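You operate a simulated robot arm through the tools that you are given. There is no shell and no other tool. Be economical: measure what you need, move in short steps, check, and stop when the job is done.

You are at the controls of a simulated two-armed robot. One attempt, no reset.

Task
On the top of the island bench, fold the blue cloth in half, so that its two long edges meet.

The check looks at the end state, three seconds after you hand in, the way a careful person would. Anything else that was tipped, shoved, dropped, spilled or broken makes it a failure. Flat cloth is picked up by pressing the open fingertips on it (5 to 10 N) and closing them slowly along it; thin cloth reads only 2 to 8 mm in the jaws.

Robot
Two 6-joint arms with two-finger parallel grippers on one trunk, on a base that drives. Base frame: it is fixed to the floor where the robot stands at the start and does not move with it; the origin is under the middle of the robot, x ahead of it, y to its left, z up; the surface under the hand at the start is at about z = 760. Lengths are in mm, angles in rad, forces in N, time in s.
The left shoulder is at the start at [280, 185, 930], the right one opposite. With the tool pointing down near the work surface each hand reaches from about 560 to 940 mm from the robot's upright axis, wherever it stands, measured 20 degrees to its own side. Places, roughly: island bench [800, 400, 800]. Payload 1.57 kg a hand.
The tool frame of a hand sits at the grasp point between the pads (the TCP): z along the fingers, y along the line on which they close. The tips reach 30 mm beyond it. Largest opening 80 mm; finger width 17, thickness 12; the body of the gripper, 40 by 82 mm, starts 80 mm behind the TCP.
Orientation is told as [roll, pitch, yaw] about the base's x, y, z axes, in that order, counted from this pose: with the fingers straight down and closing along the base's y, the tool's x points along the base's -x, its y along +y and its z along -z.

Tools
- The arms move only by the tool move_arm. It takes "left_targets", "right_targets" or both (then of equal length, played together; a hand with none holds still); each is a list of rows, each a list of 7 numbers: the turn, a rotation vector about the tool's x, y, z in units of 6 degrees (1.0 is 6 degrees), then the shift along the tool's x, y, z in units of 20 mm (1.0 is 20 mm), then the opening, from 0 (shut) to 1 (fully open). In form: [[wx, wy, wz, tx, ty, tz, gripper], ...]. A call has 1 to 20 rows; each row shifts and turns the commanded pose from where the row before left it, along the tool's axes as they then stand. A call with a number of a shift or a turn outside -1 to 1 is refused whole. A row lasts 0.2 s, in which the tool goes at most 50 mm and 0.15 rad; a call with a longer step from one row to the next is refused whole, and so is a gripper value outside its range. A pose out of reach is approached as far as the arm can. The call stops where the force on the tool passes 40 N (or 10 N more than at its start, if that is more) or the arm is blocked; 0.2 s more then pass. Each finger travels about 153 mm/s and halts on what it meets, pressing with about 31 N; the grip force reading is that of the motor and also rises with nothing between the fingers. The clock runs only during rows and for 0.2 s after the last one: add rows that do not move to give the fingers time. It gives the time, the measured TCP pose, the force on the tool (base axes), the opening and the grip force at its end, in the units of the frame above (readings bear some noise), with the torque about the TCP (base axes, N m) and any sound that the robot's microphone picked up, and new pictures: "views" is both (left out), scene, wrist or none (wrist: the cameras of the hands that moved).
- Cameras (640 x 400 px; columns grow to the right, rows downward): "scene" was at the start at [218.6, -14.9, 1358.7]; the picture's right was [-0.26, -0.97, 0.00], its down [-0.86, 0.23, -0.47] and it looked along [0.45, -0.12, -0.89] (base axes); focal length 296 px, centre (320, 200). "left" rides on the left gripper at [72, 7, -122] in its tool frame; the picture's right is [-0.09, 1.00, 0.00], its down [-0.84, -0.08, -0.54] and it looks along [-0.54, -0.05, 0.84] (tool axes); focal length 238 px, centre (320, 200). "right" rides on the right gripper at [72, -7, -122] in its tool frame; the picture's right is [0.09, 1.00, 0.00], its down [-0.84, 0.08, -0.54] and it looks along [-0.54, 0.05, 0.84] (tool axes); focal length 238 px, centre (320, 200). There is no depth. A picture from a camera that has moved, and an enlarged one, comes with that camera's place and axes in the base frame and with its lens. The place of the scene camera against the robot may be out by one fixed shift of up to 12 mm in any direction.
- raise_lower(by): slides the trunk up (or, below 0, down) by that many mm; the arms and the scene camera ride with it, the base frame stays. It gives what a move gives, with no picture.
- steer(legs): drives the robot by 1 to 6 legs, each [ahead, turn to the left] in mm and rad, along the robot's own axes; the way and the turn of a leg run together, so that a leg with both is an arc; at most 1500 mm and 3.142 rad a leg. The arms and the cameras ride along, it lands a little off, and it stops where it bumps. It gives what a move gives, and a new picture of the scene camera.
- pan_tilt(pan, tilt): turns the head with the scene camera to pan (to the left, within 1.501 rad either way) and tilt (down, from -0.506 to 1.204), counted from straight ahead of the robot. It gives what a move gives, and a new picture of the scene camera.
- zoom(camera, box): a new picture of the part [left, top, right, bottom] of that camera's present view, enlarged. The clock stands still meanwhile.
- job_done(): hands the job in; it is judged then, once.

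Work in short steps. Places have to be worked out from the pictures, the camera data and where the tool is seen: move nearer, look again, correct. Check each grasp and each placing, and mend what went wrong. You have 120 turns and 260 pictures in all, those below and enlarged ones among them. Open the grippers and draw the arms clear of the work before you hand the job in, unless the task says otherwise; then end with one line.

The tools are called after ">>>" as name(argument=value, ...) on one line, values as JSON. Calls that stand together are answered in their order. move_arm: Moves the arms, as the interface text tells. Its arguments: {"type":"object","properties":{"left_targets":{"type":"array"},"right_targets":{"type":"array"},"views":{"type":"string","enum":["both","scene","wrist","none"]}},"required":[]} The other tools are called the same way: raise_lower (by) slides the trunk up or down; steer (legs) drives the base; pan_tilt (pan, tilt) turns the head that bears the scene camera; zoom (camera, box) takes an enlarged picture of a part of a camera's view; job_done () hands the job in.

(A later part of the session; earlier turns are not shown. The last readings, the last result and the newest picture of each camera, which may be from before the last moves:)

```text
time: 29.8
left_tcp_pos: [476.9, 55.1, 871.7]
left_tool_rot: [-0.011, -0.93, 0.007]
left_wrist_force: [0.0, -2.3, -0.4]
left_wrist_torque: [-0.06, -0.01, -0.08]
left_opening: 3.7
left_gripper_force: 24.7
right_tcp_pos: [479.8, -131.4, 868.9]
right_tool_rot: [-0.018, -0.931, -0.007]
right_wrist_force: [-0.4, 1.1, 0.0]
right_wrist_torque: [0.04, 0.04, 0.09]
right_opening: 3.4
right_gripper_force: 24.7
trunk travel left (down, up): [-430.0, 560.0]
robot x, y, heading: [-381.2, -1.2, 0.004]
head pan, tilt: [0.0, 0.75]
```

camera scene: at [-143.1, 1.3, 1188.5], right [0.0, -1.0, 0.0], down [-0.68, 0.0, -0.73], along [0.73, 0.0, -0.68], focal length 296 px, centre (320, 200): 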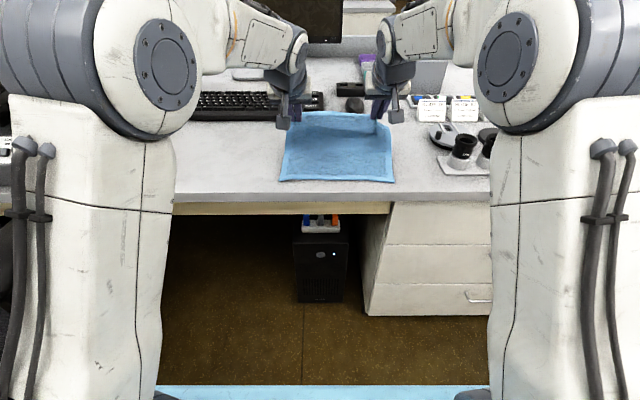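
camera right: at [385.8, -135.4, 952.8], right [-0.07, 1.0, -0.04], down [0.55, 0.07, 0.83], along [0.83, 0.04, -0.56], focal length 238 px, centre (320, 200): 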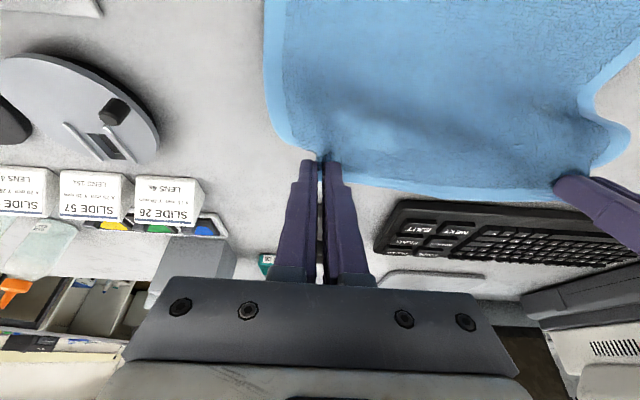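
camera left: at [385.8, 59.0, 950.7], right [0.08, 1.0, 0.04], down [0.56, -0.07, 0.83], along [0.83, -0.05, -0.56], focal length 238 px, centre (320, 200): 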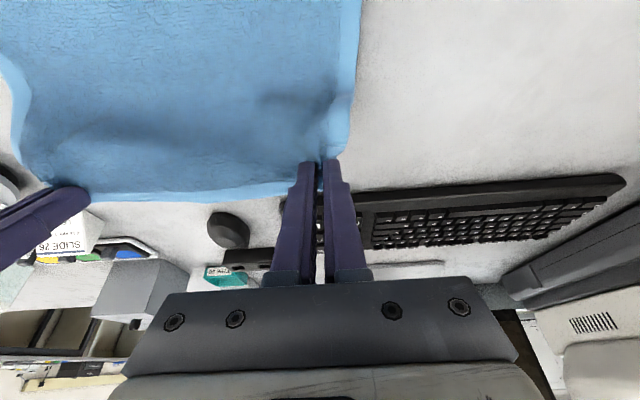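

Reached 53° with no trouble. Continuing.

>>> move_arm(left_targets=[[0, -0.9, 0, 0, 0, 0, 0], [0, -0.9, 0, 0, 0, 0, 0], [0, -0.9, 0, 0, 0, 0, 0]], right_targets=[[0, -0.9, 0, 0, 0, 0, 0], [0, -0.9, 0, 0, 0, 0, 0], [0, -0.9, 0, 0, 0, 0, 0]])

```text
time: 30.6
left_tcp_pos: [476.4, 55.4, 870.9]
left_tool_rot: [-0.013, -1.214, 0.01]
left_wrist_force: [-0.6, -6.2, -0.1]
left_wrist_torque: [-0.04, 0.01, -0.18]
left_opening: 3.9
left_gripper_force: 24.7
right_tcp_pos: [480.3, -134.8, 870.3]
right_tool_rot: [-0.055, -1.167, 0.016]
right_wrist_force: [0.3, 5.8, -0.1]
right_wrist_torque: [0.1, -0.05, 0.15]
right_opening: 3.5
right_gripper_force: 24.5
right hand out of reach, approached as far as the arm can: row 1
trunk travel left (down, up): [-430.0, 560.0]
robot x, y, heading: [-380.1, 3.1, 0.001]
head pan, tilt: [0.0, 0.75]
camera scene: at [-143.4, 1.3, 1188.6], right [0.0, -1.0, 0.0], down [-0.68, 0.0, -0.73], along [0.73, 0.0, -0.68], focal length 296 px, centre (320, 200)
camera right: at [338.5, -136.2, 852.0], right [0.0, 0.99, -0.11], down [-0.17, 0.1, 0.98], along [0.99, 0.02, 0.17], focal length 238 px, centre (320, 200)
camera left: at [338.6, 60.9, 846.5], right [0.03, 1.0, 0.08], down [-0.22, -0.07, 0.97], along [0.98, -0.05, 0.21], focal length 238 px, centre (320, 200)
```

scene: 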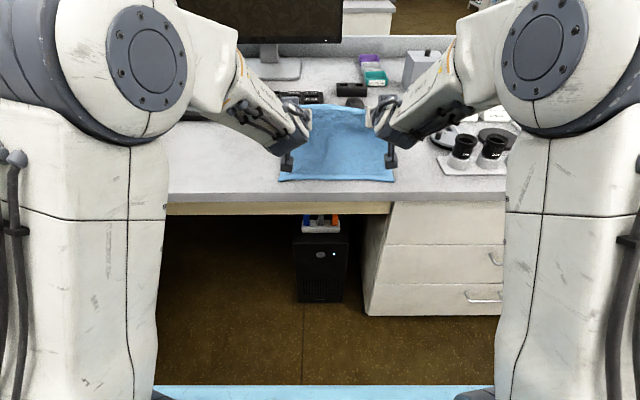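
right: 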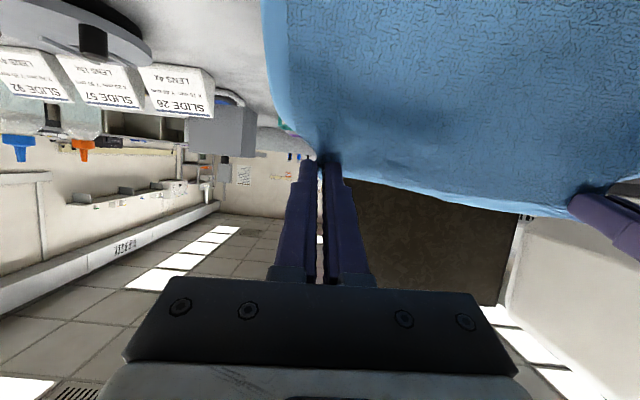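
left: 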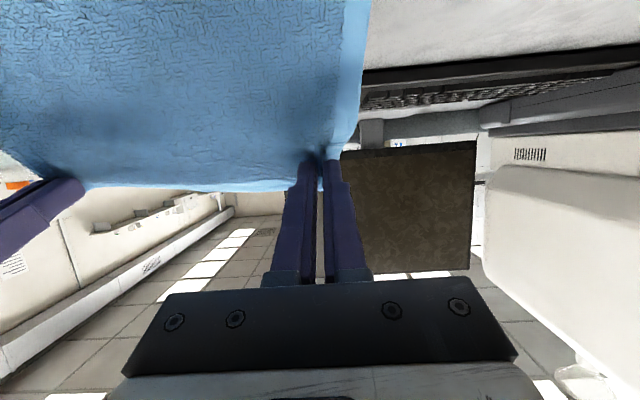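

The pitch is about 68° and the cloth hangs the right way. I'll correct the right hand's roll and y, then lower with the trunk.

>>> move_arm(left_targets=[[0.1, 0.1, 0, 0, -0.08, 0, 0], [0, 0, 0, 0, 0, 0, 0]], right_targets=[[-0.5, 0, 0, 0, 0.15, 0, 0], [0, 0, 0, 0, 0, 0, 0]], views="none")

>>> raise_lower(by=-40)

>>> steer(legs=[[-60, 0]])

```text
time: 31.1
left_tcp_pos: [476.5, 54.1, 871.4]
left_tool_rot: [-0.028, -1.203, 0.013]
left_wrist_force: [0.8, -1.1, 0.1]
left_wrist_torque: [0.01, 0.02, -0.02]
left_opening: 3.8
left_gripper_force: 25.1
right_tcp_pos: [479.4, -131.9, 869.2]
right_tool_rot: [0.0, -1.167, 0.012]
right_wrist_force: [0.3, 1.7, 1.2]
right_wrist_torque: [0.01, 0.01, 0.04]
right_opening: 3.2
right_gripper_force: 24.3
trunk travel left (down, up): [-430.0, 560.0]
robot x, y, heading: [-381.5, 2.2, -0.004]
head pan, tilt: [0.0, 0.75]
```

```text
time: 32.0
left_tcp_pos: [477.8, 52.9, 830.9]
left_tool_rot: [-0.026, -1.201, 0.015]
left_wrist_force: [-0.1, 0.2, 0.5]
left_wrist_torque: [-0.01, 0.01, 0.01]
left_opening: 3.9
left_gripper_force: 24.8
right_tcp_pos: [479.9, -132.5, 829.4]
right_tool_rot: [-0.003, -1.166, 0.015]
right_wrist_force: [0.5, 0.6, 0.2]
right_wrist_torque: [0.01, 0.0, -0.01]
right_opening: 3.1
right_gripper_force: 24.5
trunk travel left (down, up): [-390.0, 600.0]
robot x, y, heading: [-384.3, -1.0, -0.003]
head pan, tilt: [0.0, 0.75]
```

```text
time: 33.0
left_tcp_pos: [415.9, 53.5, 831.7]
left_tool_rot: [-0.026, -1.203, 0.011]
left_wrist_force: [-0.3, -1.0, -0.5]
left_wrist_torque: [0.03, 0.0, -0.02]
left_opening: 4.1
left_gripper_force: 24.6
right_tcp_pos: [418.9, -132.1, 829.3]
right_tool_rot: [-0.001, -1.165, 0.013]
right_wrist_force: [0.7, 1.9, -0.1]
right_wrist_torque: [-0.02, 0.0, 0.01]
right_opening: 3.1
right_gripper_force: 24.8
trunk travel left (down, up): [-390.0, 600.0]
robot x, y, heading: [-444.7, -0.3, -0.004]
head pan, tilt: [0.0, 0.75]
camera scene: at [-204.1, 1.4, 1148.6], right [0.0, -1.0, 0.0], down [-0.68, 0.0, -0.73], along [0.73, 0.0, -0.68], focal length 296 px, centre (320, 200)
```

scene: 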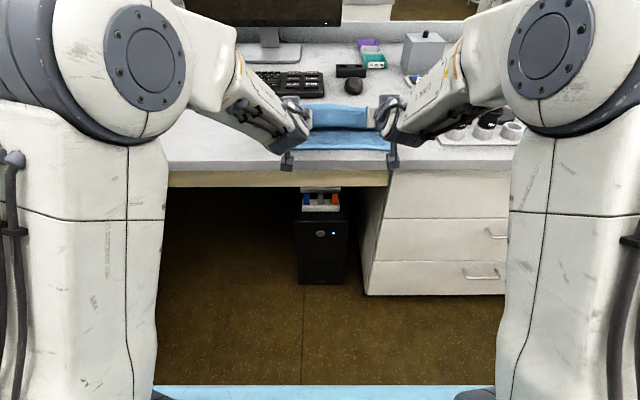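

Going well. I'll zoom on the cloth to check that the near edge hasn't moved.

>>> zoom(camera="scene", box=[260, 80, 420, 180])

```text
4.00 times, centred on (340, 130) of scene
camera zoom: at [-204.1, 1.4, 1148.6], right [0.0, -1.0, 0.0], down [-0.68, 0.0, -0.73], along [0.73, 0.0, -0.68], focal length 1186 px, centre (240, 480)
```

zoom: 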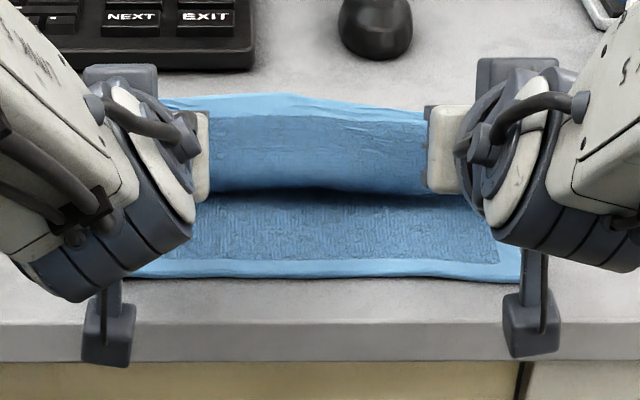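

The near edge is unmoved: the gap to the bench edge is still about 47 mm, so true x≈369. I'll lower 22 more and back up 55 to bring the held edge over it.

>>> raise_lower(by=-22)

>>> steer(legs=[[-55, 0]])

>>> zoom(camera="scene", box=[260, 80, 420, 180])

```text
time: 33.6
left_tcp_pos: [416.2, 53.2, 809.0]
left_tool_rot: [-0.026, -1.201, 0.013]
left_wrist_force: [-0.1, -1.1, -1.1]
left_wrist_torque: [0.02, 0.03, -0.01]
left_opening: 3.7
left_gripper_force: 24.2
right_tcp_pos: [419.5, -131.2, 807.2]
right_tool_rot: [-0.001, -1.166, 0.015]
right_wrist_force: [-0.5, 1.2, 0.0]
right_wrist_torque: [0.01, -0.02, 0.03]
right_opening: 3.2
right_gripper_force: 24.5
trunk travel left (down, up): [-368.0, 622.0]
robot x, y, heading: [-444.6, 0.0, 0.002]
head pan, tilt: [0.0, 0.75]
```

```text
time: 34.6
left_tcp_pos: [362.4, 52.5, 809.8]
left_tool_rot: [-0.027, -1.203, 0.013]
left_wrist_force: [0.1, -1.0, -0.4]
left_wrist_torque: [0.02, 0.02, -0.01]
left_opening: 3.7
left_gripper_force: 24.6
right_tcp_pos: [364.0, -132.5, 807.5]
right_tool_rot: [-0.001, -1.166, 0.012]
right_wrist_force: [0.1, 1.0, 0.3]
right_wrist_torque: [0.01, -0.02, 0.0]
right_opening: 3.3
right_gripper_force: 24.7
trunk travel left (down, up): [-368.0, 622.0]
robot x, y, heading: [-498.5, 1.3, -0.002]
head pan, tilt: [0.0, 0.75]
camera scene: at [-259.0, 1.4, 1126.6], right [0.0, -1.0, 0.0], down [-0.68, 0.0, -0.73], along [0.73, 0.0, -0.68], focal length 296 px, centre (320, 200)
```

scene: 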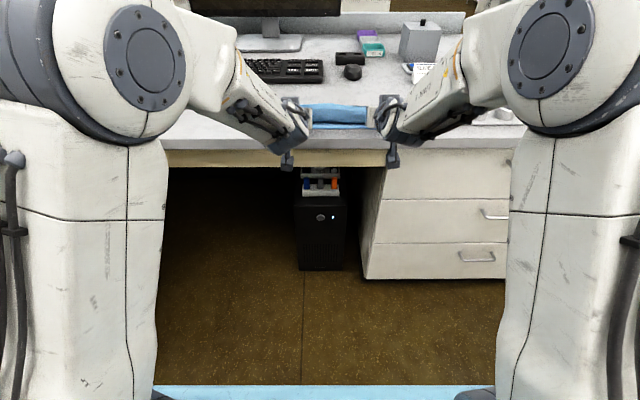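

```text
4.00 times, centred on (340, 130) of scene
camera zoom: at [-259.0, 1.4, 1126.6], right [0.0, -1.0, 0.0], down [-0.68, 0.0, -0.73], along [0.73, 0.0, -0.68], focal length 1186 px, centre (240, 480)
```

zoom: 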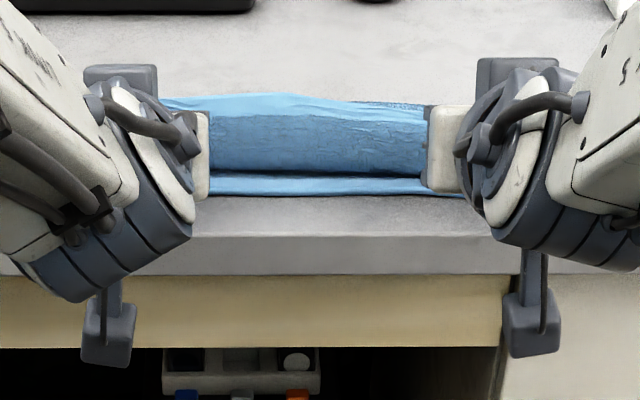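

The cloth still curls back under the grip, so more pitch would flip the hem properly. I'll move the hands forward and up, then alternate trunk-down and hands-up to allow a steeper pitch.

>>> move_arm(left_targets=[[0, 0, 0, -0.73, 0, 0.31, 0], [0, 0, 0, -0.73, 0, 0.31, 0], [0, 0, 0, -0.73, 0, 0.31, 0], [0, 0, 0, -0.73, 0, 0.31, 0]], right_targets=[[0, 0, 0, -0.73, 0, 0.31, 0], [0, 0, 0, -0.73, 0, 0.31, 0], [0, 0, 0, -0.73, 0, 0.31, 0], [0, 0, 0, -0.73, 0, 0.31, 0]], views="none")

>>> raise_lower(by=-45)

>>> move_arm(left_targets=[[0, 0, 0, -0.695, 0, -0.28, 0], [0, 0, 0, -0.695, 0, -0.28, 0], [0, 0, 0, -0.695, 0, -0.28, 0]], right_targets=[[0, 0, 0, -0.695, 0, -0.28, 0], [0, 0, 0, -0.695, 0, -0.28, 0], [0, 0, 0, -0.695, 0, -0.28, 0]], views="none")

>>> raise_lower(by=-45)

>>> move_arm(left_targets=[[0, 0, 0, -0.695, 0, -0.28, 0], [0, 0, 0, -0.695, 0, -0.28, 0], [0, 0, 0, -0.695, 0, -0.28, 0]], right_targets=[[0, 0, 0, -0.695, 0, -0.28, 0], [0, 0, 0, -0.695, 0, -0.28, 0], [0, 0, 0, -0.695, 0, -0.28, 0]], views="scene")

```text
time: 35.6
left_tcp_pos: [405.2, 52.0, 854.7]
left_tool_rot: [-0.026, -1.202, 0.011]
left_wrist_force: [-1.0, -1.2, 0.6]
left_wrist_torque: [0.05, 0.03, -0.01]
left_opening: 3.5
left_gripper_force: 24.8
right_tcp_pos: [410.6, -131.4, 851.9]
right_tool_rot: [-0.003, -1.165, 0.013]
right_wrist_force: [-0.5, 1.5, -0.2]
right_wrist_torque: [0.03, 0.0, 0.01]
right_opening: 3.6
right_gripper_force: 24.5
trunk travel left (down, up): [-368.0, 622.0]
robot x, y, heading: [-497.9, 0.9, 0.001]
head pan, tilt: [0.0, 0.75]
```

```text
time: 36.4
left_tcp_pos: [405.4, 53.1, 809.5]
left_tool_rot: [-0.027, -1.203, 0.012]
left_wrist_force: [0.8, -2.0, -0.3]
left_wrist_torque: [0.02, 0.02, -0.02]
left_opening: 4.1
left_gripper_force: 25.0
right_tcp_pos: [409.9, -131.9, 806.5]
right_tool_rot: [-0.002, -1.164, 0.012]
right_wrist_force: [-0.3, 1.1, 0.0]
right_wrist_torque: [0.03, 0.01, 0.03]
right_opening: 3.6
right_gripper_force: 24.5
trunk travel left (down, up): [-323.0, 667.0]
robot x, y, heading: [-497.6, 2.8, -0.003]
head pan, tilt: [0.0, 0.75]
```

```text
time: 37.2
left_tcp_pos: [404.9, 54.1, 855.2]
left_tool_rot: [-0.028, -1.203, 0.012]
left_wrist_force: [-0.5, -2.8, -0.5]
left_wrist_torque: [-0.01, 0.03, -0.03]
left_opening: 3.8
left_gripper_force: 25.2
right_tcp_pos: [410.7, -132.1, 852.0]
right_tool_rot: [-0.002, -1.165, 0.014]
right_wrist_force: [0.2, 1.5, 1.4]
right_wrist_torque: [0.03, -0.02, 0.04]
right_opening: 3.5
right_gripper_force: 24.5
trunk travel left (down, up): [-323.0, 667.0]
robot x, y, heading: [-500.1, -0.7, -0.003]
head pan, tilt: [0.0, 0.75]
```

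```text
time: 38.1
left_tcp_pos: [403.8, 54.3, 809.5]
left_tool_rot: [-0.027, -1.2, 0.013]
left_wrist_force: [-0.1, -1.3, -0.8]
left_wrist_torque: [0.0, 0.02, -0.04]
left_opening: 3.7
left_gripper_force: 24.3
right_tcp_pos: [411.0, -130.9, 807.7]
right_tool_rot: [-0.003, -1.165, 0.013]
right_wrist_force: [-0.5, 1.6, 0.2]
right_wrist_torque: [0.04, 0.0, 0.03]
right_opening: 3.2
right_gripper_force: 24.5
trunk travel left (down, up): [-278.0, 712.0]
robot x, y, heading: [-501.1, 3.7, -0.0]
head pan, tilt: [0.0, 0.75]
```

```text
time: 38.9
left_tcp_pos: [404.7, 55.9, 854.3]
left_tool_rot: [-0.024, -1.201, 0.01]
left_wrist_force: [0.8, -3.2, 0.5]
left_wrist_torque: [0.01, 0.02, -0.03]
left_opening: 3.5
left_gripper_force: 23.9
right_tcp_pos: [412.0, -131.2, 852.2]
right_tool_rot: [-0.003, -1.167, 0.012]
right_wrist_force: [0.1, 1.9, 0.1]
right_wrist_torque: [0.04, -0.04, 0.03]
right_opening: 3.3
right_gripper_force: 24.0
trunk travel left (down, up): [-278.0, 712.0]
robot x, y, heading: [-498.3, 2.2, -0.004]
head pan, tilt: [0.0, 0.75]
camera scene: at [-258.8, 1.4, 1036.5], right [0.0, -1.0, 0.0], down [-0.68, 0.0, -0.73], along [0.73, 0.0, -0.68], focal length 296 px, centre (320, 200)
```

scene: 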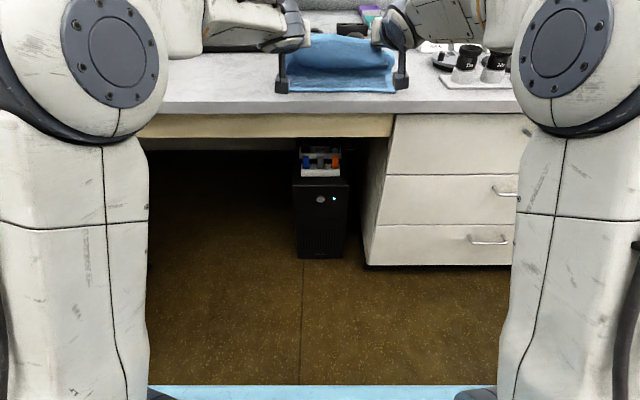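

Now I'll pitch further.

>>> move_arm(left_targets=[[0, -0.9, 0, 0, -0.04, 0, 0], [0, -0.9, 0, 0, 0, 0, 0], [0, -0.9, 0, 0, 0, 0, 0]], right_targets=[[0, -1, 0, 0.1, 0, -0.1, 0], [0, -1, 0, 0, 0, -0.1, 0], [0, -1, 0, 0, 0, -0.1, 0]], views="none")

>>> pan_tilt(pan=0, tilt=0.4)

```text
time: 39.7
left_tcp_pos: [402.7, 51.5, 853.3]
left_tool_rot: [-0.079, -1.483, 0.064]
left_wrist_force: [0.6, -13.4, -1.0]
left_wrist_torque: [-0.04, 0.05, -0.41]
left_opening: 4.0
left_gripper_force: 25.5
right_tcp_pos: [409.2, -143.1, 850.2]
right_tool_rot: [-0.078, -1.299, 0.032]
right_wrist_force: [0.8, 13.4, 0.9]
right_wrist_torque: [0.2, 0.01, 0.44]
right_opening: 3.9
right_gripper_force: 24.6
right hand out of reach, approached as far as the arm can: row 1, 2, 3
trunk travel left (down, up): [-278.0, 712.0]
robot x, y, heading: [-495.7, 4.3, -0.001]
head pan, tilt: [0.0, 0.75]
```

```text
time: 40.5
left_tcp_pos: [403.3, 52.1, 855.0]
left_tool_rot: [-0.102, -1.484, 0.089]
left_wrist_force: [-0.2, -16.9, -1.5]
left_wrist_torque: [0.02, 0.03, -0.54]
left_opening: 4.3
left_gripper_force: 25.0
right_tcp_pos: [409.5, -144.7, 849.6]
right_tool_rot: [-0.078, -1.301, 0.03]
right_wrist_force: [0.1, 17.8, 1.8]
right_wrist_torque: [0.25, -0.03, 0.54]
right_opening: 4.1
right_gripper_force: 24.9
trunk travel left (down, up): [-278.0, 712.0]
robot x, y, heading: [-499.7, -0.0, -0.001]
head pan, tilt: [0.0, 0.4]
camera scene: at [-249.2, 1.4, 1067.6], right [0.0, -1.0, 0.0], down [-0.39, 0.0, -0.92], along [0.92, 0.0, -0.39], focal length 296 px, centre (320, 200)
```

scene: 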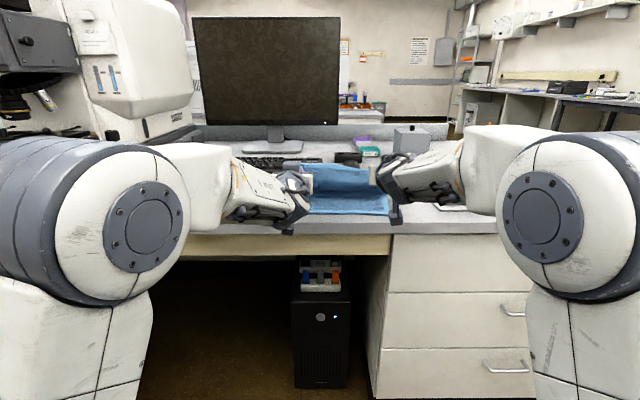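

The right wrist is at its limit again. I'll pull it back in, then do two more trunk-down, hands-up cycles.

>>> move_arm(left_targets=[[0, 0, 0, 0, 0, 0, 0], [0, 0, 0, 0, 0, 0, 0], [0, 0, 0, 0, 0, 0, 0]], right_targets=[[-0.2, 0.2, 0, 0, 0.2, 0, 0], [-0.2, 0.2, 0, 0, 0.2, 0, 0], [-0.2, 0, 0, 0, 0.2, 0, 0]], views="none")

>>> raise_lower(by=-45)

```text
time: 41.3
left_tcp_pos: [404.5, 55.3, 853.5]
left_tool_rot: [-0.119, -1.485, 0.109]
left_wrist_force: [-0.5, -4.8, -0.5]
left_wrist_torque: [0.0, 0.05, -0.15]
left_opening: 3.7
left_gripper_force: 25.2
right_tcp_pos: [410.4, -134.7, 849.5]
right_tool_rot: [-0.009, -1.257, 0.021]
right_wrist_force: [0.0, 5.7, 0.6]
right_wrist_torque: [0.09, -0.01, 0.15]
right_opening: 3.3
right_gripper_force: 24.1
trunk travel left (down, up): [-278.0, 712.0]
robot x, y, heading: [-495.4, -4.4, -0.002]
head pan, tilt: [0.0, 0.4]
```

```text
time: 42.2
left_tcp_pos: [403.4, 53.4, 809.4]
left_tool_rot: [-0.107, -1.486, 0.095]
left_wrist_force: [0.3, -3.4, 0.1]
left_wrist_torque: [0.03, 0.02, -0.08]
left_opening: 3.7
left_gripper_force: 24.5
right_tcp_pos: [409.7, -132.8, 804.9]
right_tool_rot: [-0.008, -1.259, 0.021]
right_wrist_force: [0.5, 3.0, -0.4]
right_wrist_torque: [0.09, -0.03, 0.05]
right_opening: 3.3
right_gripper_force: 24.5
trunk travel left (down, up): [-233.0, 757.0]
robot x, y, heading: [-499.4, 2.0, -0.002]
head pan, tilt: [0.0, 0.4]
```

Raising the hands again, then another trunk drop and raise.

>>> move_arm(left_targets=[[0, 0, 0, -0.747, 0, -0.065, 0], [0, 0, 0, -0.747, 0, -0.065, 0], [0, 0, 0, -0.747, 0, -0.065, 0]], right_targets=[[0, 0, 0, -0.713, 0, -0.28, 0], [0, 0, 0, -0.713, 0, -0.28, 0], [0, 0, 0, -0.713, 0, -0.28, 0]], views="none")

>>> raise_lower(by=-45)

>>> move_arm(left_targets=[[0, 0, 0, -0.747, 0, -0.065, 0], [0, 0, 0, -0.747, 0, -0.065, 0], [0, 0, 0, -0.747, 0, -0.065, 0]], right_targets=[[0, 0, 0, -0.713, 0, -0.28, 0], [0, 0, 0, -0.713, 0, -0.28, 0], [0, 0, 0, -0.713, 0, -0.28, 0]], views="none")

>>> move_arm(left_targets=[[0, -0.3, 0, 0, 0, 0, 0], [0, -0.3, 0, 0, 0, 0, 0], [0, -0.3, 0, 0, 0, 0, 0]], right_targets=[[0, -0.9, 0, 0, 0, 0, 0], [0, -0.9, 0, 0, 0, 0, 0], [0, -0.9, 0, 0, 0, 0, 0]])

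```text
time: 43.0
left_tcp_pos: [402.8, 52.8, 854.4]
left_tool_rot: [-0.108, -1.485, 0.095]
left_wrist_force: [0.1, -1.8, -0.8]
left_wrist_torque: [0.04, 0.03, -0.02]
left_opening: 4.0
left_gripper_force: 24.5
right_tcp_pos: [407.1, -133.1, 852.1]
right_tool_rot: [-0.01, -1.261, 0.022]
right_wrist_force: [1.0, 2.5, -0.8]
right_wrist_torque: [0.04, -0.03, 0.06]
right_opening: 3.4
right_gripper_force: 24.8
trunk travel left (down, up): [-233.0, 757.0]
robot x, y, heading: [-496.2, -0.9, -0.002]
head pan, tilt: [0.0, 0.4]
```

```text
time: 43.9
left_tcp_pos: [403.5, 53.6, 809.8]
left_tool_rot: [-0.106, -1.485, 0.094]
left_wrist_force: [0.1, -2.6, 0.0]
left_wrist_torque: [0.06, 0.05, -0.06]
left_opening: 3.5
left_gripper_force: 24.6
right_tcp_pos: [406.9, -132.8, 806.0]
right_tool_rot: [-0.01, -1.259, 0.021]
right_wrist_force: [0.2, 3.1, 0.7]
right_wrist_torque: [0.02, -0.04, -0.01]
right_opening: 3.3
right_gripper_force: 24.4
trunk travel left (down, up): [-188.0, 802.0]
robot x, y, heading: [-501.4, 3.4, -0.002]
head pan, tilt: [0.0, 0.4]
```

```text
time: 44.7
left_tcp_pos: [403.8, 53.7, 855.1]
left_tool_rot: [-0.109, -1.485, 0.096]
left_wrist_force: [-0.5, -2.6, 0.2]
left_wrist_torque: [0.02, -0.01, -0.06]
left_opening: 3.5
left_gripper_force: 24.3
right_tcp_pos: [404.2, -133.0, 852.9]
right_tool_rot: [-0.01, -1.259, 0.025]
right_wrist_force: [-0.4, 2.5, 0.1]
right_wrist_torque: [0.0, -0.03, 0.04]
right_opening: 3.5
right_gripper_force: 24.3
trunk travel left (down, up): [-188.0, 802.0]
robot x, y, heading: [-499.3, -1.1, 0.001]
head pan, tilt: [0.0, 0.4]
```

```text
time: 45.5
left_tcp_pos: [402.5, 51.2, 854.4]
left_tool_rot: [-2.278, -1.56, 2.265]
left_wrist_force: [-0.9, -9.9, -0.5]
left_wrist_torque: [0.02, 0.03, -0.25]
left_opening: 3.8
left_gripper_force: 24.9
right_tcp_pos: [403.9, -139.0, 850.7]
right_tool_rot: [-0.065, -1.427, 0.047]
right_wrist_force: [-0.3, 8.9, 0.3]
right_wrist_torque: [0.09, -0.02, 0.31]
right_opening: 3.4
right_gripper_force: 24.6
right hand out of reach, approached as far as the arm can: row 2, 3
trunk travel left (down, up): [-188.0, 802.0]
robot x, y, heading: [-497.1, 0.5, -0.003]
head pan, tilt: [0.0, 0.4]
camera scene: at [-249.2, 1.4, 977.7], right [0.0, -1.0, 0.0], down [-0.39, 0.0, -0.92], along [0.92, 0.0, -0.39], focal length 296 px, centre (320, 200)
camera right: at [272.7, -144.2, 797.7], right [0.01, 0.99, -0.1], down [-0.41, 0.09, 0.91], along [0.91, 0.04, 0.41], focal length 238 px, centre (320, 200)
camera left: at [282.9, 59.5, 782.1], right [0.01, 1.0, 0.08], down [-0.55, -0.06, 0.83], along [0.84, -0.06, 0.55], focal length 238 px, centre (320, 200)
```

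scene: 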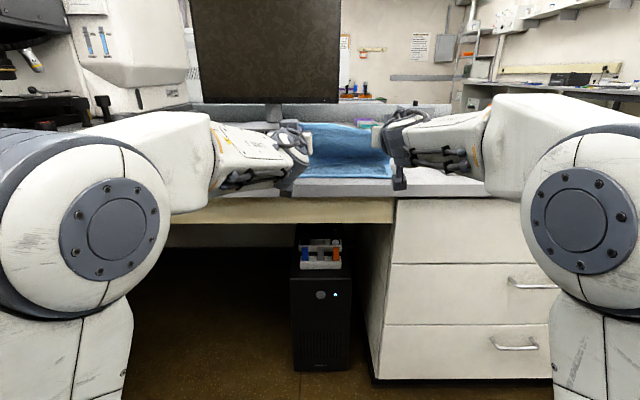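
right: 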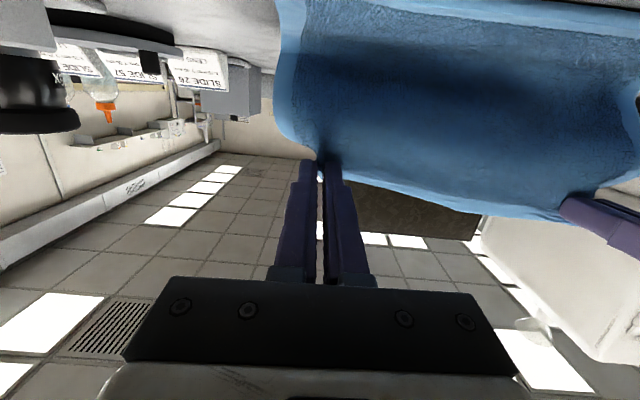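
left: 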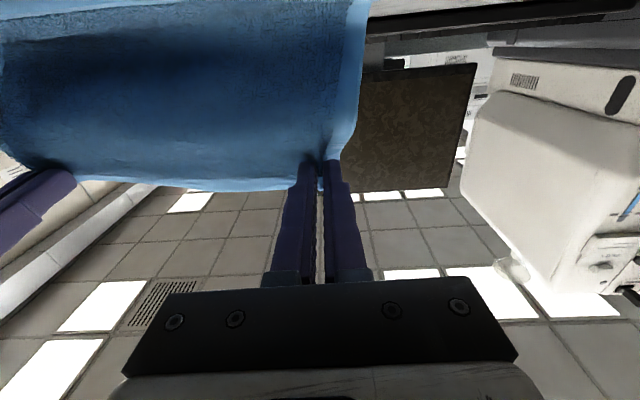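

The left hand is at about 89° and the right at 82°, which is enough. I'll ease the right hand inward, then go down and back in steps.

>>> move_arm(left_targets=[[0, 0, 0, 0, 0, 0, 0], [0, 0, 0, 0, 0, 0, 0]], right_targets=[[-0.2, 0.2, 0, 0, 0.15, 0, 0], [-0.1, 0, 0, 0, 0.15, 0, 0]], views="none")

>>> raise_lower(by=-45)

>>> steer(legs=[[-35, 0]])

>>> zoom(camera="scene", box=[260, 90, 420, 190])

```text
time: 46.1
left_tcp_pos: [404.2, 54.0, 855.9]
left_tool_rot: [-2.348, -1.557, 2.337]
left_wrist_force: [0.5, -5.6, -0.4]
left_wrist_torque: [0.02, 0.0, -0.14]
left_opening: 3.7
left_gripper_force: 24.6
right_tcp_pos: [405.8, -135.7, 850.9]
right_tool_rot: [-0.027, -1.406, 0.033]
right_wrist_force: [-0.1, 5.4, 0.9]
right_wrist_torque: [0.07, -0.01, 0.14]
right_opening: 3.5
right_gripper_force: 24.4
trunk travel left (down, up): [-188.0, 802.0]
robot x, y, heading: [-498.2, -0.8, -0.001]
head pan, tilt: [0.0, 0.4]
```

```text
time: 47.0
left_tcp_pos: [403.4, 53.7, 810.4]
left_tool_rot: [-2.329, -1.559, 2.316]
left_wrist_force: [-0.8, -3.8, -0.9]
left_wrist_torque: [0.04, 0.02, -0.1]
left_opening: 4.1
left_gripper_force: 24.5
right_tcp_pos: [405.4, -134.5, 805.1]
right_tool_rot: [-0.026, -1.404, 0.032]
right_wrist_force: [-0.2, 3.6, 0.0]
right_wrist_torque: [0.04, 0.03, 0.09]
right_opening: 3.3
right_gripper_force: 24.3
trunk travel left (down, up): [-143.0, 847.0]
robot x, y, heading: [-500.8, -1.1, -0.003]
head pan, tilt: [0.0, 0.4]
```

```text
time: 47.8
left_tcp_pos: [368.9, 54.3, 810.1]
left_tool_rot: [-2.326, -1.558, 2.315]
left_wrist_force: [0.1, -3.7, -0.4]
left_wrist_torque: [0.02, 0.02, -0.11]
left_opening: 3.7
left_gripper_force: 24.0
right_tcp_pos: [370.1, -135.0, 806.4]
right_tool_rot: [-0.024, -1.407, 0.034]
right_wrist_force: [-0.3, 3.7, 0.5]
right_wrist_torque: [0.05, 0.02, 0.12]
right_opening: 3.6
right_gripper_force: 24.9
trunk travel left (down, up): [-143.0, 847.0]
robot x, y, heading: [-534.0, -0.4, -0.006]
head pan, tilt: [0.0, 0.4]
camera scene: at [-284.5, 1.4, 932.7], right [0.0, -1.0, 0.0], down [-0.39, 0.0, -0.92], along [0.92, 0.0, -0.39], focal length 296 px, centre (320, 200)
```

scene: 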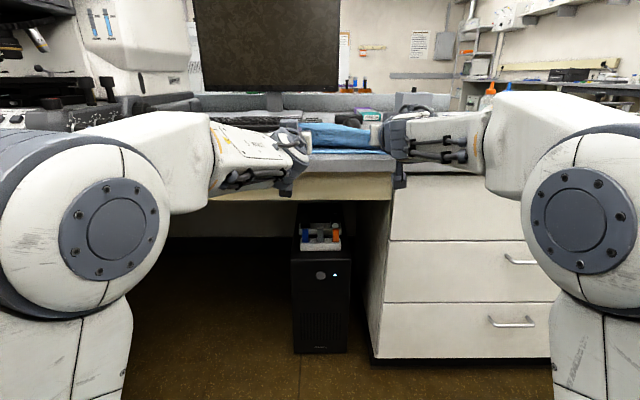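

```text
4.00 times, centred on (340, 140) of scene
camera zoom: at [-284.5, 1.4, 932.7], right [0.0, -1.0, 0.0], down [-0.39, 0.0, -0.92], along [0.92, 0.0, -0.39], focal length 1186 px, centre (240, 440)
```

zoom: 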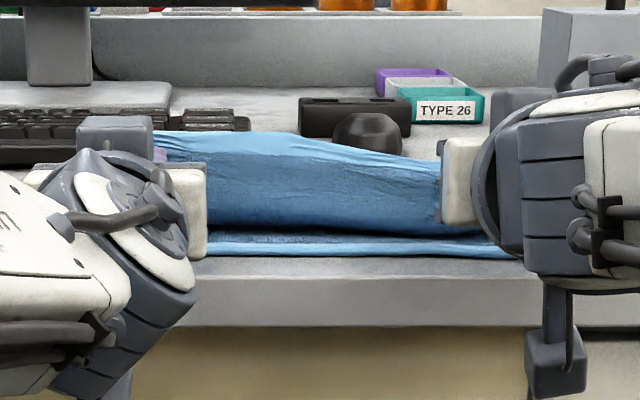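

Continue down and back.

>>> raise_lower(by=-18)

>>> steer(legs=[[-24, 0]])

>>> raise_lower(by=-12)

>>> zoom(camera="scene", box=[260, 80, 420, 180])

```text
time: 48.5
left_tcp_pos: [367.5, 51.7, 792.0]
left_tool_rot: [-2.31, -1.56, 2.296]
left_wrist_force: [0.6, -2.8, 0.1]
left_wrist_torque: [0.03, 0.02, -0.1]
left_opening: 3.9
left_gripper_force: 25.0
right_tcp_pos: [369.1, -134.1, 788.8]
right_tool_rot: [-0.025, -1.409, 0.033]
right_wrist_force: [0.0, 3.3, 1.2]
right_wrist_torque: [0.07, 0.02, 0.08]
right_opening: 3.5
right_gripper_force: 24.8
trunk travel left (down, up): [-125.0, 865.0]
robot x, y, heading: [-533.2, 2.3, -0.004]
head pan, tilt: [0.0, 0.4]
```

```text
time: 49.3
left_tcp_pos: [343.5, 53.4, 791.3]
left_tool_rot: [-2.322, -1.558, 2.31]
left_wrist_force: [0.5, -4.9, -0.1]
left_wrist_torque: [0.0, 0.0, -0.12]
left_opening: 3.9
left_gripper_force: 24.3
right_tcp_pos: [345.2, -134.7, 787.8]
right_tool_rot: [-0.024, -1.407, 0.034]
right_wrist_force: [0.1, 3.8, 0.7]
right_wrist_torque: [0.06, -0.05, 0.12]
right_opening: 3.6
right_gripper_force: 24.1
trunk travel left (down, up): [-125.0, 865.0]
robot x, y, heading: [-557.2, 2.0, -0.002]
head pan, tilt: [0.0, 0.4]
camera scene: at [-308.7, 1.5, 914.7], right [0.0, -1.0, 0.0], down [-0.39, 0.0, -0.92], along [0.92, 0.0, -0.39], focal length 296 px, centre (320, 200)
```

scene: 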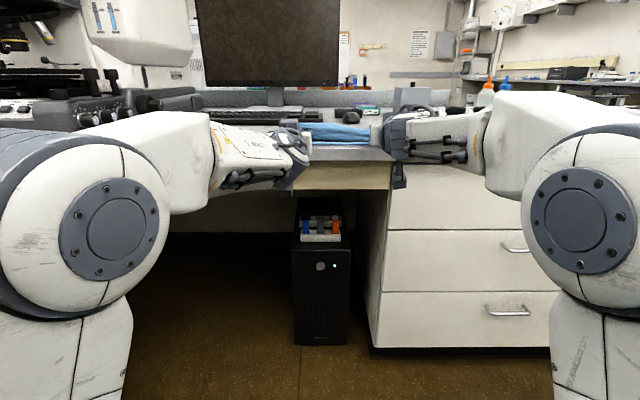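

```text
time: 49.9
left_tcp_pos: [342.8, 53.5, 780.1]
left_tool_rot: [-2.361, -1.557, 2.35]
left_wrist_force: [-0.2, -3.7, 0.7]
left_wrist_torque: [0.02, -0.02, -0.06]
left_opening: 4.0
left_gripper_force: 24.0
right_tcp_pos: [344.1, -134.5, 778.1]
right_tool_rot: [-0.024, -1.412, 0.034]
right_wrist_force: [1.4, 3.4, 13.5]
right_wrist_torque: [0.01, -0.39, 0.13]
right_opening: 3.3
right_gripper_force: 24.4
trunk travel left (down, up): [-113.0, 877.0]
robot x, y, heading: [-557.9, 1.1, -0.0]
head pan, tilt: [0.0, 0.4]
```

```text
4.00 times, centred on (340, 130) of scene
camera zoom: at [-309.1, 1.6, 903.0], right [0.0, -1.0, 0.0], down [-0.39, 0.0, -0.92], along [0.92, 0.0, -0.39], focal length 1186 px, centre (240, 480)
```

zoom: 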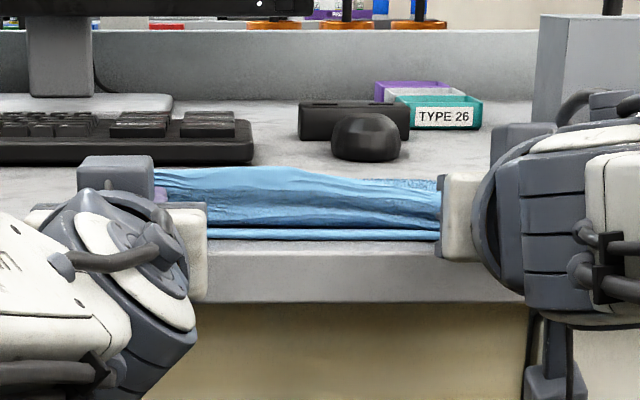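

Right tips are on the table at 13 N and the left is about 5 mm above. I'll level them, then open slowly.

>>> move_arm(left_targets=[[0, 0, 0, 0.2, 0, 0, 0], [0, 0, 0, 0, 0, 0, 0.1], [0, 0, 0, 0, 0, 0, 0.2], [0, 0, 0, 0, 0, 0, 0.3], [0, 0, 0, 0, 0, 0, 0.4], [0, 0, 0, 0, 0, 0, 0.4]], right_targets=[[0, 0, 0, -0.1, 0, 0, 0], [0, 0, 0, 0, 0, 0, 0.1], [0, 0, 0, 0, 0, 0, 0.2], [0, 0, 0, 0, 0, 0, 0.3], [0, 0, 0, 0, 0, 0, 0.4], [0, 0, 0, 0, 0, 0, 0.4]])

>>> zoom(camera="scene", box=[260, 80, 420, 180])

```text
time: 51.3
left_tcp_pos: [343.1, 53.6, 776.3]
left_tool_rot: [-2.35, -1.558, 2.336]
left_wrist_force: [0.5, 0.6, -0.8]
left_wrist_torque: [0.0, 0.04, 0.03]
left_opening: 32.1
left_gripper_force: 0.0
right_tcp_pos: [345.5, -135.2, 779.1]
right_tool_rot: [-0.025, -1.407, 0.032]
right_wrist_force: [-0.5, -1.8, 10.8]
right_wrist_torque: [0.01, -0.34, -0.09]
right_opening: 25.1
right_gripper_force: 0.1
trunk travel left (down, up): [-113.0, 877.0]
robot x, y, heading: [-558.5, -1.1, 0.001]
head pan, tilt: [0.0, 0.4]
camera scene: at [-309.1, 1.5, 902.8], right [0.0, -1.0, 0.0], down [-0.39, 0.0, -0.92], along [0.92, 0.0, -0.39], focal length 296 px, centre (320, 200)
camera right: at [212.6, -142.7, 728.2], right [-0.02, 1.0, -0.09], down [-0.4, 0.08, 0.91], along [0.92, 0.06, 0.39], focal length 238 px, centre (320, 200)
camera left: at [223.2, 60.0, 704.0], right [0.01, 1.0, 0.08], down [-0.55, -0.06, 0.83], along [0.83, -0.06, 0.55], focal length 238 px, centre (320, 200)
```

scene: 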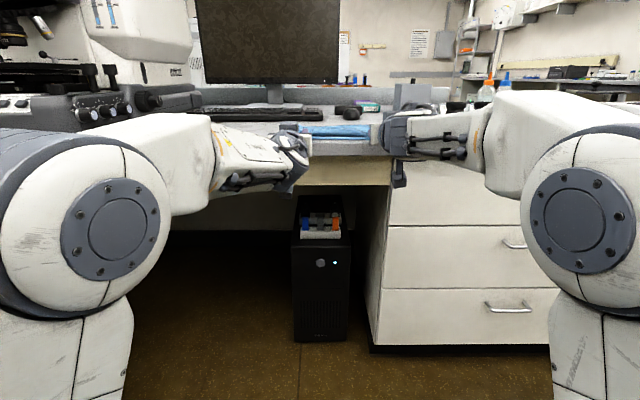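
right: 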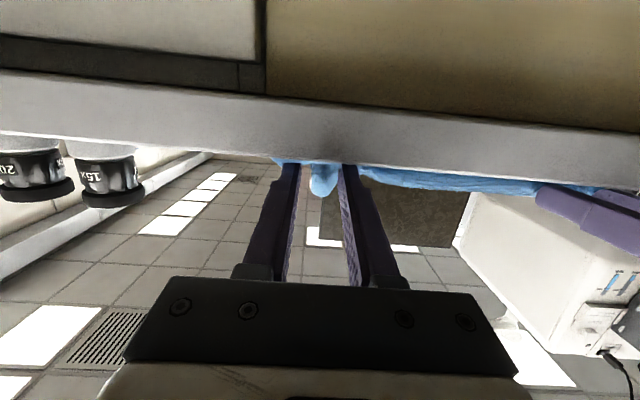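
left: 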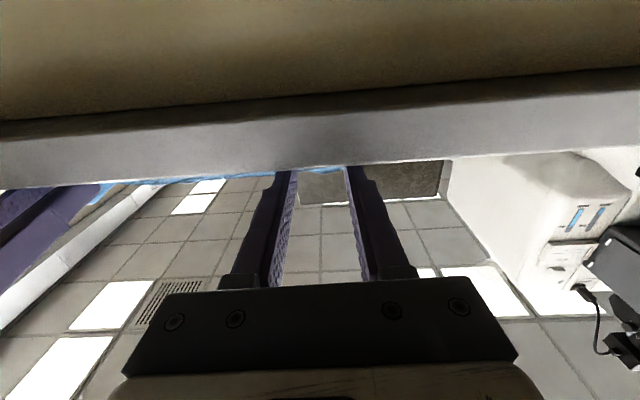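

```text
4.00 times, centred on (340, 130) of scene
camera zoom: at [-309.1, 1.5, 902.8], right [0.0, -1.0, 0.0], down [-0.39, 0.0, -0.92], along [0.92, 0.0, -0.39], focal length 1186 px, centre (240, 480)
```

zoom: 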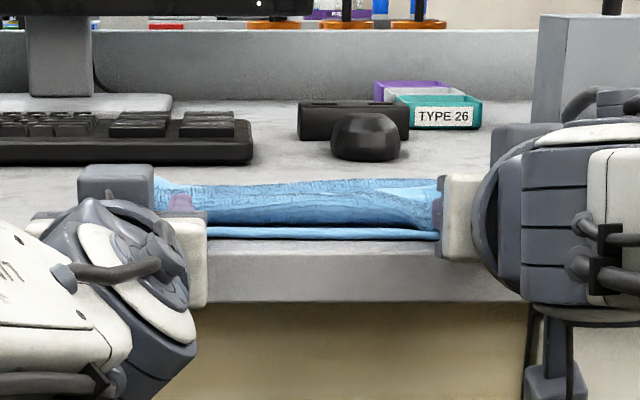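

The cloth is released. I'll raise slightly, then draw the hands straight back −x.

>>> move_arm(left_targets=[[0, 0, 0, -0.2, 0, 0, 0.4], [0, 0, 0, 0, 0, -0.6, 0.45], [0, 0, 0, 0, 0, -1, 0.45], [0, 0, 0, 0, 0, -1, 0.45], [0, 0, 0, 0, 0, -1, 0.45]], right_targets=[[0, 0, 0, -0.4, 0, 0, 0.4], [0, 0, 0, 0, 0, -0.6, 0.45], [0, 0, 0, 0, 0, -1, 0.45], [0, 0, 0, 0, 0, -1, 0.45], [0, 0, 0, 0, 0, -1, 0.45]], views="none")

>>> zoom(camera="scene", box=[260, 80, 420, 180])

```text
time: 52.5
left_tcp_pos: [271.9, 55.1, 779.3]
left_tool_rot: [-2.303, -1.558, 2.289]
left_wrist_force: [0.1, 0.1, 0.1]
left_wrist_torque: [-0.01, -0.02, 0.01]
left_opening: 36.1
left_gripper_force: 0.1
right_tcp_pos: [275.4, -135.1, 797.2]
right_tool_rot: [-0.025, -1.405, 0.031]
right_wrist_force: [-0.7, -0.3, 0.0]
right_wrist_torque: [-0.04, -0.03, -0.03]
right_opening: 35.8
right_gripper_force: 0.0
trunk travel left (down, up): [-113.0, 877.0]
robot x, y, heading: [-559.1, 1.6, -0.004]
head pan, tilt: [0.0, 0.4]
```

```text
4.00 times, centred on (340, 130) of scene
camera zoom: at [-308.6, 1.5, 902.6], right [0.0, -1.0, 0.0], down [-0.39, 0.0, -0.92], along [0.92, 0.0, -0.39], focal length 1186 px, centre (240, 480)
```

zoom: 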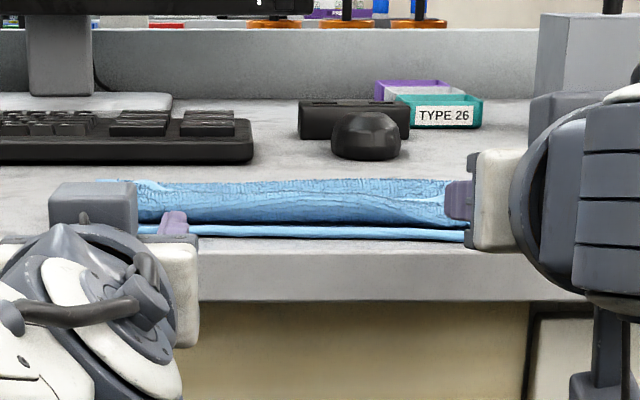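

The fingers are clear of the bench (tips at x≈302). I'll raise the trunk for a view from above.

>>> raise_lower(by=520)

>>> pan_tilt(pan=0, tilt=0.7)

>>> zoom(camera="scene", box=[240, 100, 400, 200])

```text
refused: 520 is not a number from -400 to 400
```

```text
time: 53.3
left_tcp_pos: [271.5, 56.0, 780.0]
left_tool_rot: [-2.324, -1.558, 2.311]
left_wrist_force: [0.7, 0.0, 0.2]
left_wrist_torque: [0.0, -0.01, 0.0]
left_opening: 36.1
left_gripper_force: 0.1
right_tcp_pos: [274.7, -134.6, 797.7]
right_tool_rot: [-0.025, -1.405, 0.033]
right_wrist_force: [0.4, 0.2, 0.3]
right_wrist_torque: [0.01, -0.02, 0.02]
right_opening: 36.1
right_gripper_force: 0.0
trunk travel left (down, up): [-113.0, 877.0]
robot x, y, heading: [-557.8, -0.7, -0.002]
head pan, tilt: [0.0, 0.7]
camera scene: at [-316.4, 1.5, 875.9], right [0.0, -1.0, 0.0], down [-0.64, 0.0, -0.77], along [0.77, 0.0, -0.64], focal length 296 px, centre (320, 200)
```

scene: 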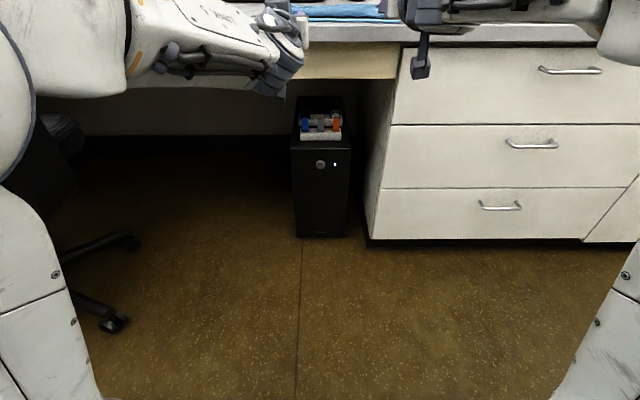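

```text
4.00 times, centred on (320, 150) of scene
camera zoom: at [-316.4, 1.5, 875.9], right [0.0, -1.0, 0.0], down [-0.64, 0.0, -0.77], along [0.77, 0.0, -0.64], focal length 1186 px, centre (320, 400)
```

zoom: 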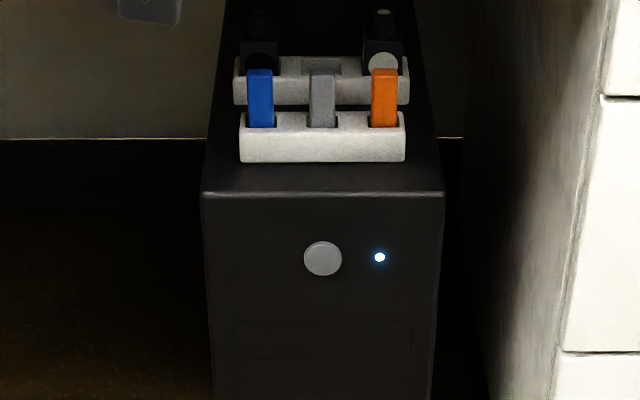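

The limit is 400 mm per move, so I'll raise in two moves and then look.

>>> raise_lower(by=320)

>>> raise_lower(by=190)

>>> zoom(camera="scene", box=[240, 100, 400, 200])

```text
time: 56.4
left_tcp_pos: [271.0, 55.6, 1100.3]
left_tool_rot: [-2.32, -1.558, 2.31]
left_wrist_force: [-0.2, -0.6, 0.3]
left_wrist_torque: [0.03, 0.01, 0.04]
left_opening: 35.7
left_gripper_force: 0.1
right_tcp_pos: [276.0, -133.6, 1117.3]
right_tool_rot: [-0.024, -1.404, 0.033]
right_wrist_force: [-1.2, -0.1, 0.1]
right_wrist_torque: [0.02, 0.0, 0.01]
right_opening: 35.9
right_gripper_force: 0.1
trunk travel left (down, up): [-433.0, 557.0]
robot x, y, heading: [-557.3, 4.4, 0.002]
head pan, tilt: [0.0, 0.7]
```

```text
time: 58.5
left_tcp_pos: [271.9, 55.9, 1289.4]
left_tool_rot: [-2.316, -1.558, 2.305]
left_wrist_force: [0.3, 0.0, -0.7]
left_wrist_torque: [-0.04, -0.01, -0.01]
left_opening: 36.0
left_gripper_force: 0.0
right_tcp_pos: [276.6, -135.2, 1307.5]
right_tool_rot: [-0.025, -1.405, 0.034]
right_wrist_force: [0.9, 0.0, -0.4]
right_wrist_torque: [0.02, 0.0, 0.02]
right_opening: 36.4
right_gripper_force: 0.0
trunk travel left (down, up): [-623.0, 367.0]
robot x, y, heading: [-557.2, -0.5, -0.005]
head pan, tilt: [0.0, 0.7]
```

```text
4.00 times, centred on (320, 150) of scene
camera zoom: at [-316.3, 1.5, 1385.8], right [0.0, -1.0, 0.0], down [-0.64, 0.0, -0.76], along [0.76, 0.0, -0.64], focal length 1186 px, centre (320, 400)
```

zoom: 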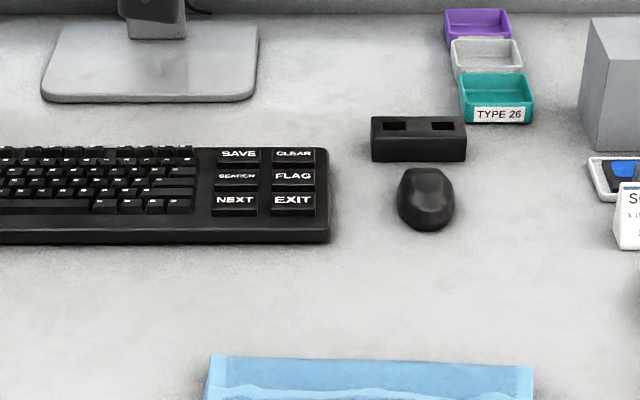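

>>> zoom(camera="scene", box=[250, 170, 410, 270])

```text
4.00 times, centred on (330, 220) of scene
camera zoom: at [-316.3, 1.5, 1385.8], right [0.0, -1.0, 0.0], down [-0.64, 0.0, -0.76], along [0.76, 0.0, -0.64], focal length 1186 px, centre (280, 120)
```

zoom: 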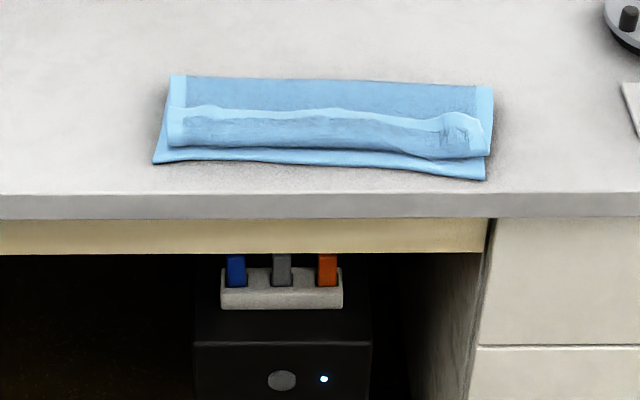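

The hem strip on top is still folded back on itself (from x≈385 to about 425). I'll flip it out by scooping under that flap with tilted fingers. First I bring the hands back to vertical while lowering them in front of the bench.

>>> move_arm(left_targets=[[0, 0.99, 0, 0.99, 0, 0.1, 0.45], [0, 0.99, 0, 0.978, 0, 0.208, 0.45], [0, 0.99, 0, 0.951, 0, 0.309, 0.45], [0, 0.99, 0, 0.914, 0, 0.407, 0.45], [0, 0.99, 0, 0.866, 0, 0.5, 0.45], [0, 0.99, 0, 0.809, 0, 0.588, 0.45], [0, 0.99, 0, 0.743, 0, 0.669, 0.45], [0, 0.99, 0, 0.669, 0, 0.743, 0.45], [0, 0.99, 0, 0.588, 0, 0.809, 0.45], [0, 0.99, 0, 0.5, 0, 0.866, 0.45], [0, 0.99, 0, 0.407, 0, 0.914, 0.45], [0, 0.99, 0, 0.309, 0, 0.951, 0.45], [0, 0.99, 0, 0.208, 0, 0.978, 0.45], [0, 0.99, 0, 0.105, 0, 0.99, 0.45], [0, 0.99, 0, 0, 0, 1, 0.45]], right_targets=[[0, 0.89, 0, 0.99, 0, 0.1, 0.45], [0, 0.89, 0, 0.978, 0, 0.208, 0.45], [0, 0.89, 0, 0.951, 0, 0.309, 0.45], [0, 0.89, 0, 0.914, 0, 0.407, 0.45], [0, 0.89, 0, 0.866, 0, 0.5, 0.45], [0, 0.89, 0, 0.809, 0, 0.588, 0.45], [0, 0.89, 0, 0.743, 0, 0.669, 0.45], [0, 0.89, 0, 0.669, 0, 0.743, 0.45], [0, 0.89, 0, 0.588, 0, 0.809, 0.45], [0, 0.89, 0, 0.5, 0, 0.866, 0.45], [0, 0.89, 0, 0.407, 0, 0.914, 0.45], [0, 0.89, 0, 0.309, 0, 0.951, 0.45], [0, 0.89, 0, 0.208, 0, 0.978, 0.45], [0, 0.89, 0, 0.105, 0, 0.99, 0.45], [0, 0.89, 0, 0, 0, 1, 0.45]], views="scene")

```text
time: 61.7
left_tcp_pos: [306.0, 52.5, 991.7]
left_tool_rot: [-0.009, -0.023, -0.012]
left_wrist_force: [0.2, -0.2, 0.3]
left_wrist_torque: [-0.01, -0.07, 0.01]
left_opening: 35.9
left_gripper_force: 0.1
right_tcp_pos: [278.8, -135.9, 1006.9]
right_tool_rot: [-0.002, -0.008, 0.01]
right_wrist_force: [-0.3, -0.1, 0.7]
right_wrist_torque: [0.0, -0.04, 0.05]
right_opening: 35.9
right_gripper_force: 0.0
trunk travel left (down, up): [-623.0, 367.0]
robot x, y, heading: [-554.9, 0.6, -0.003]
head pan, tilt: [0.0, 0.7]
camera scene: at [-317.2, 1.5, 1386.0], right [0.0, -1.0, 0.0], down [-0.64, 0.0, -0.77], along [0.77, 0.0, -0.64], focal length 296 px, centre (320, 200)
```

scene: 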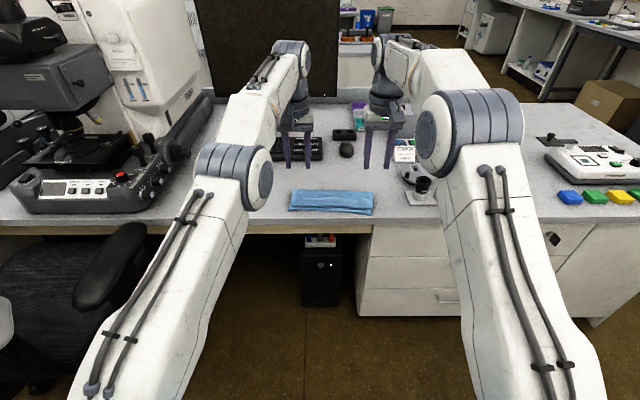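

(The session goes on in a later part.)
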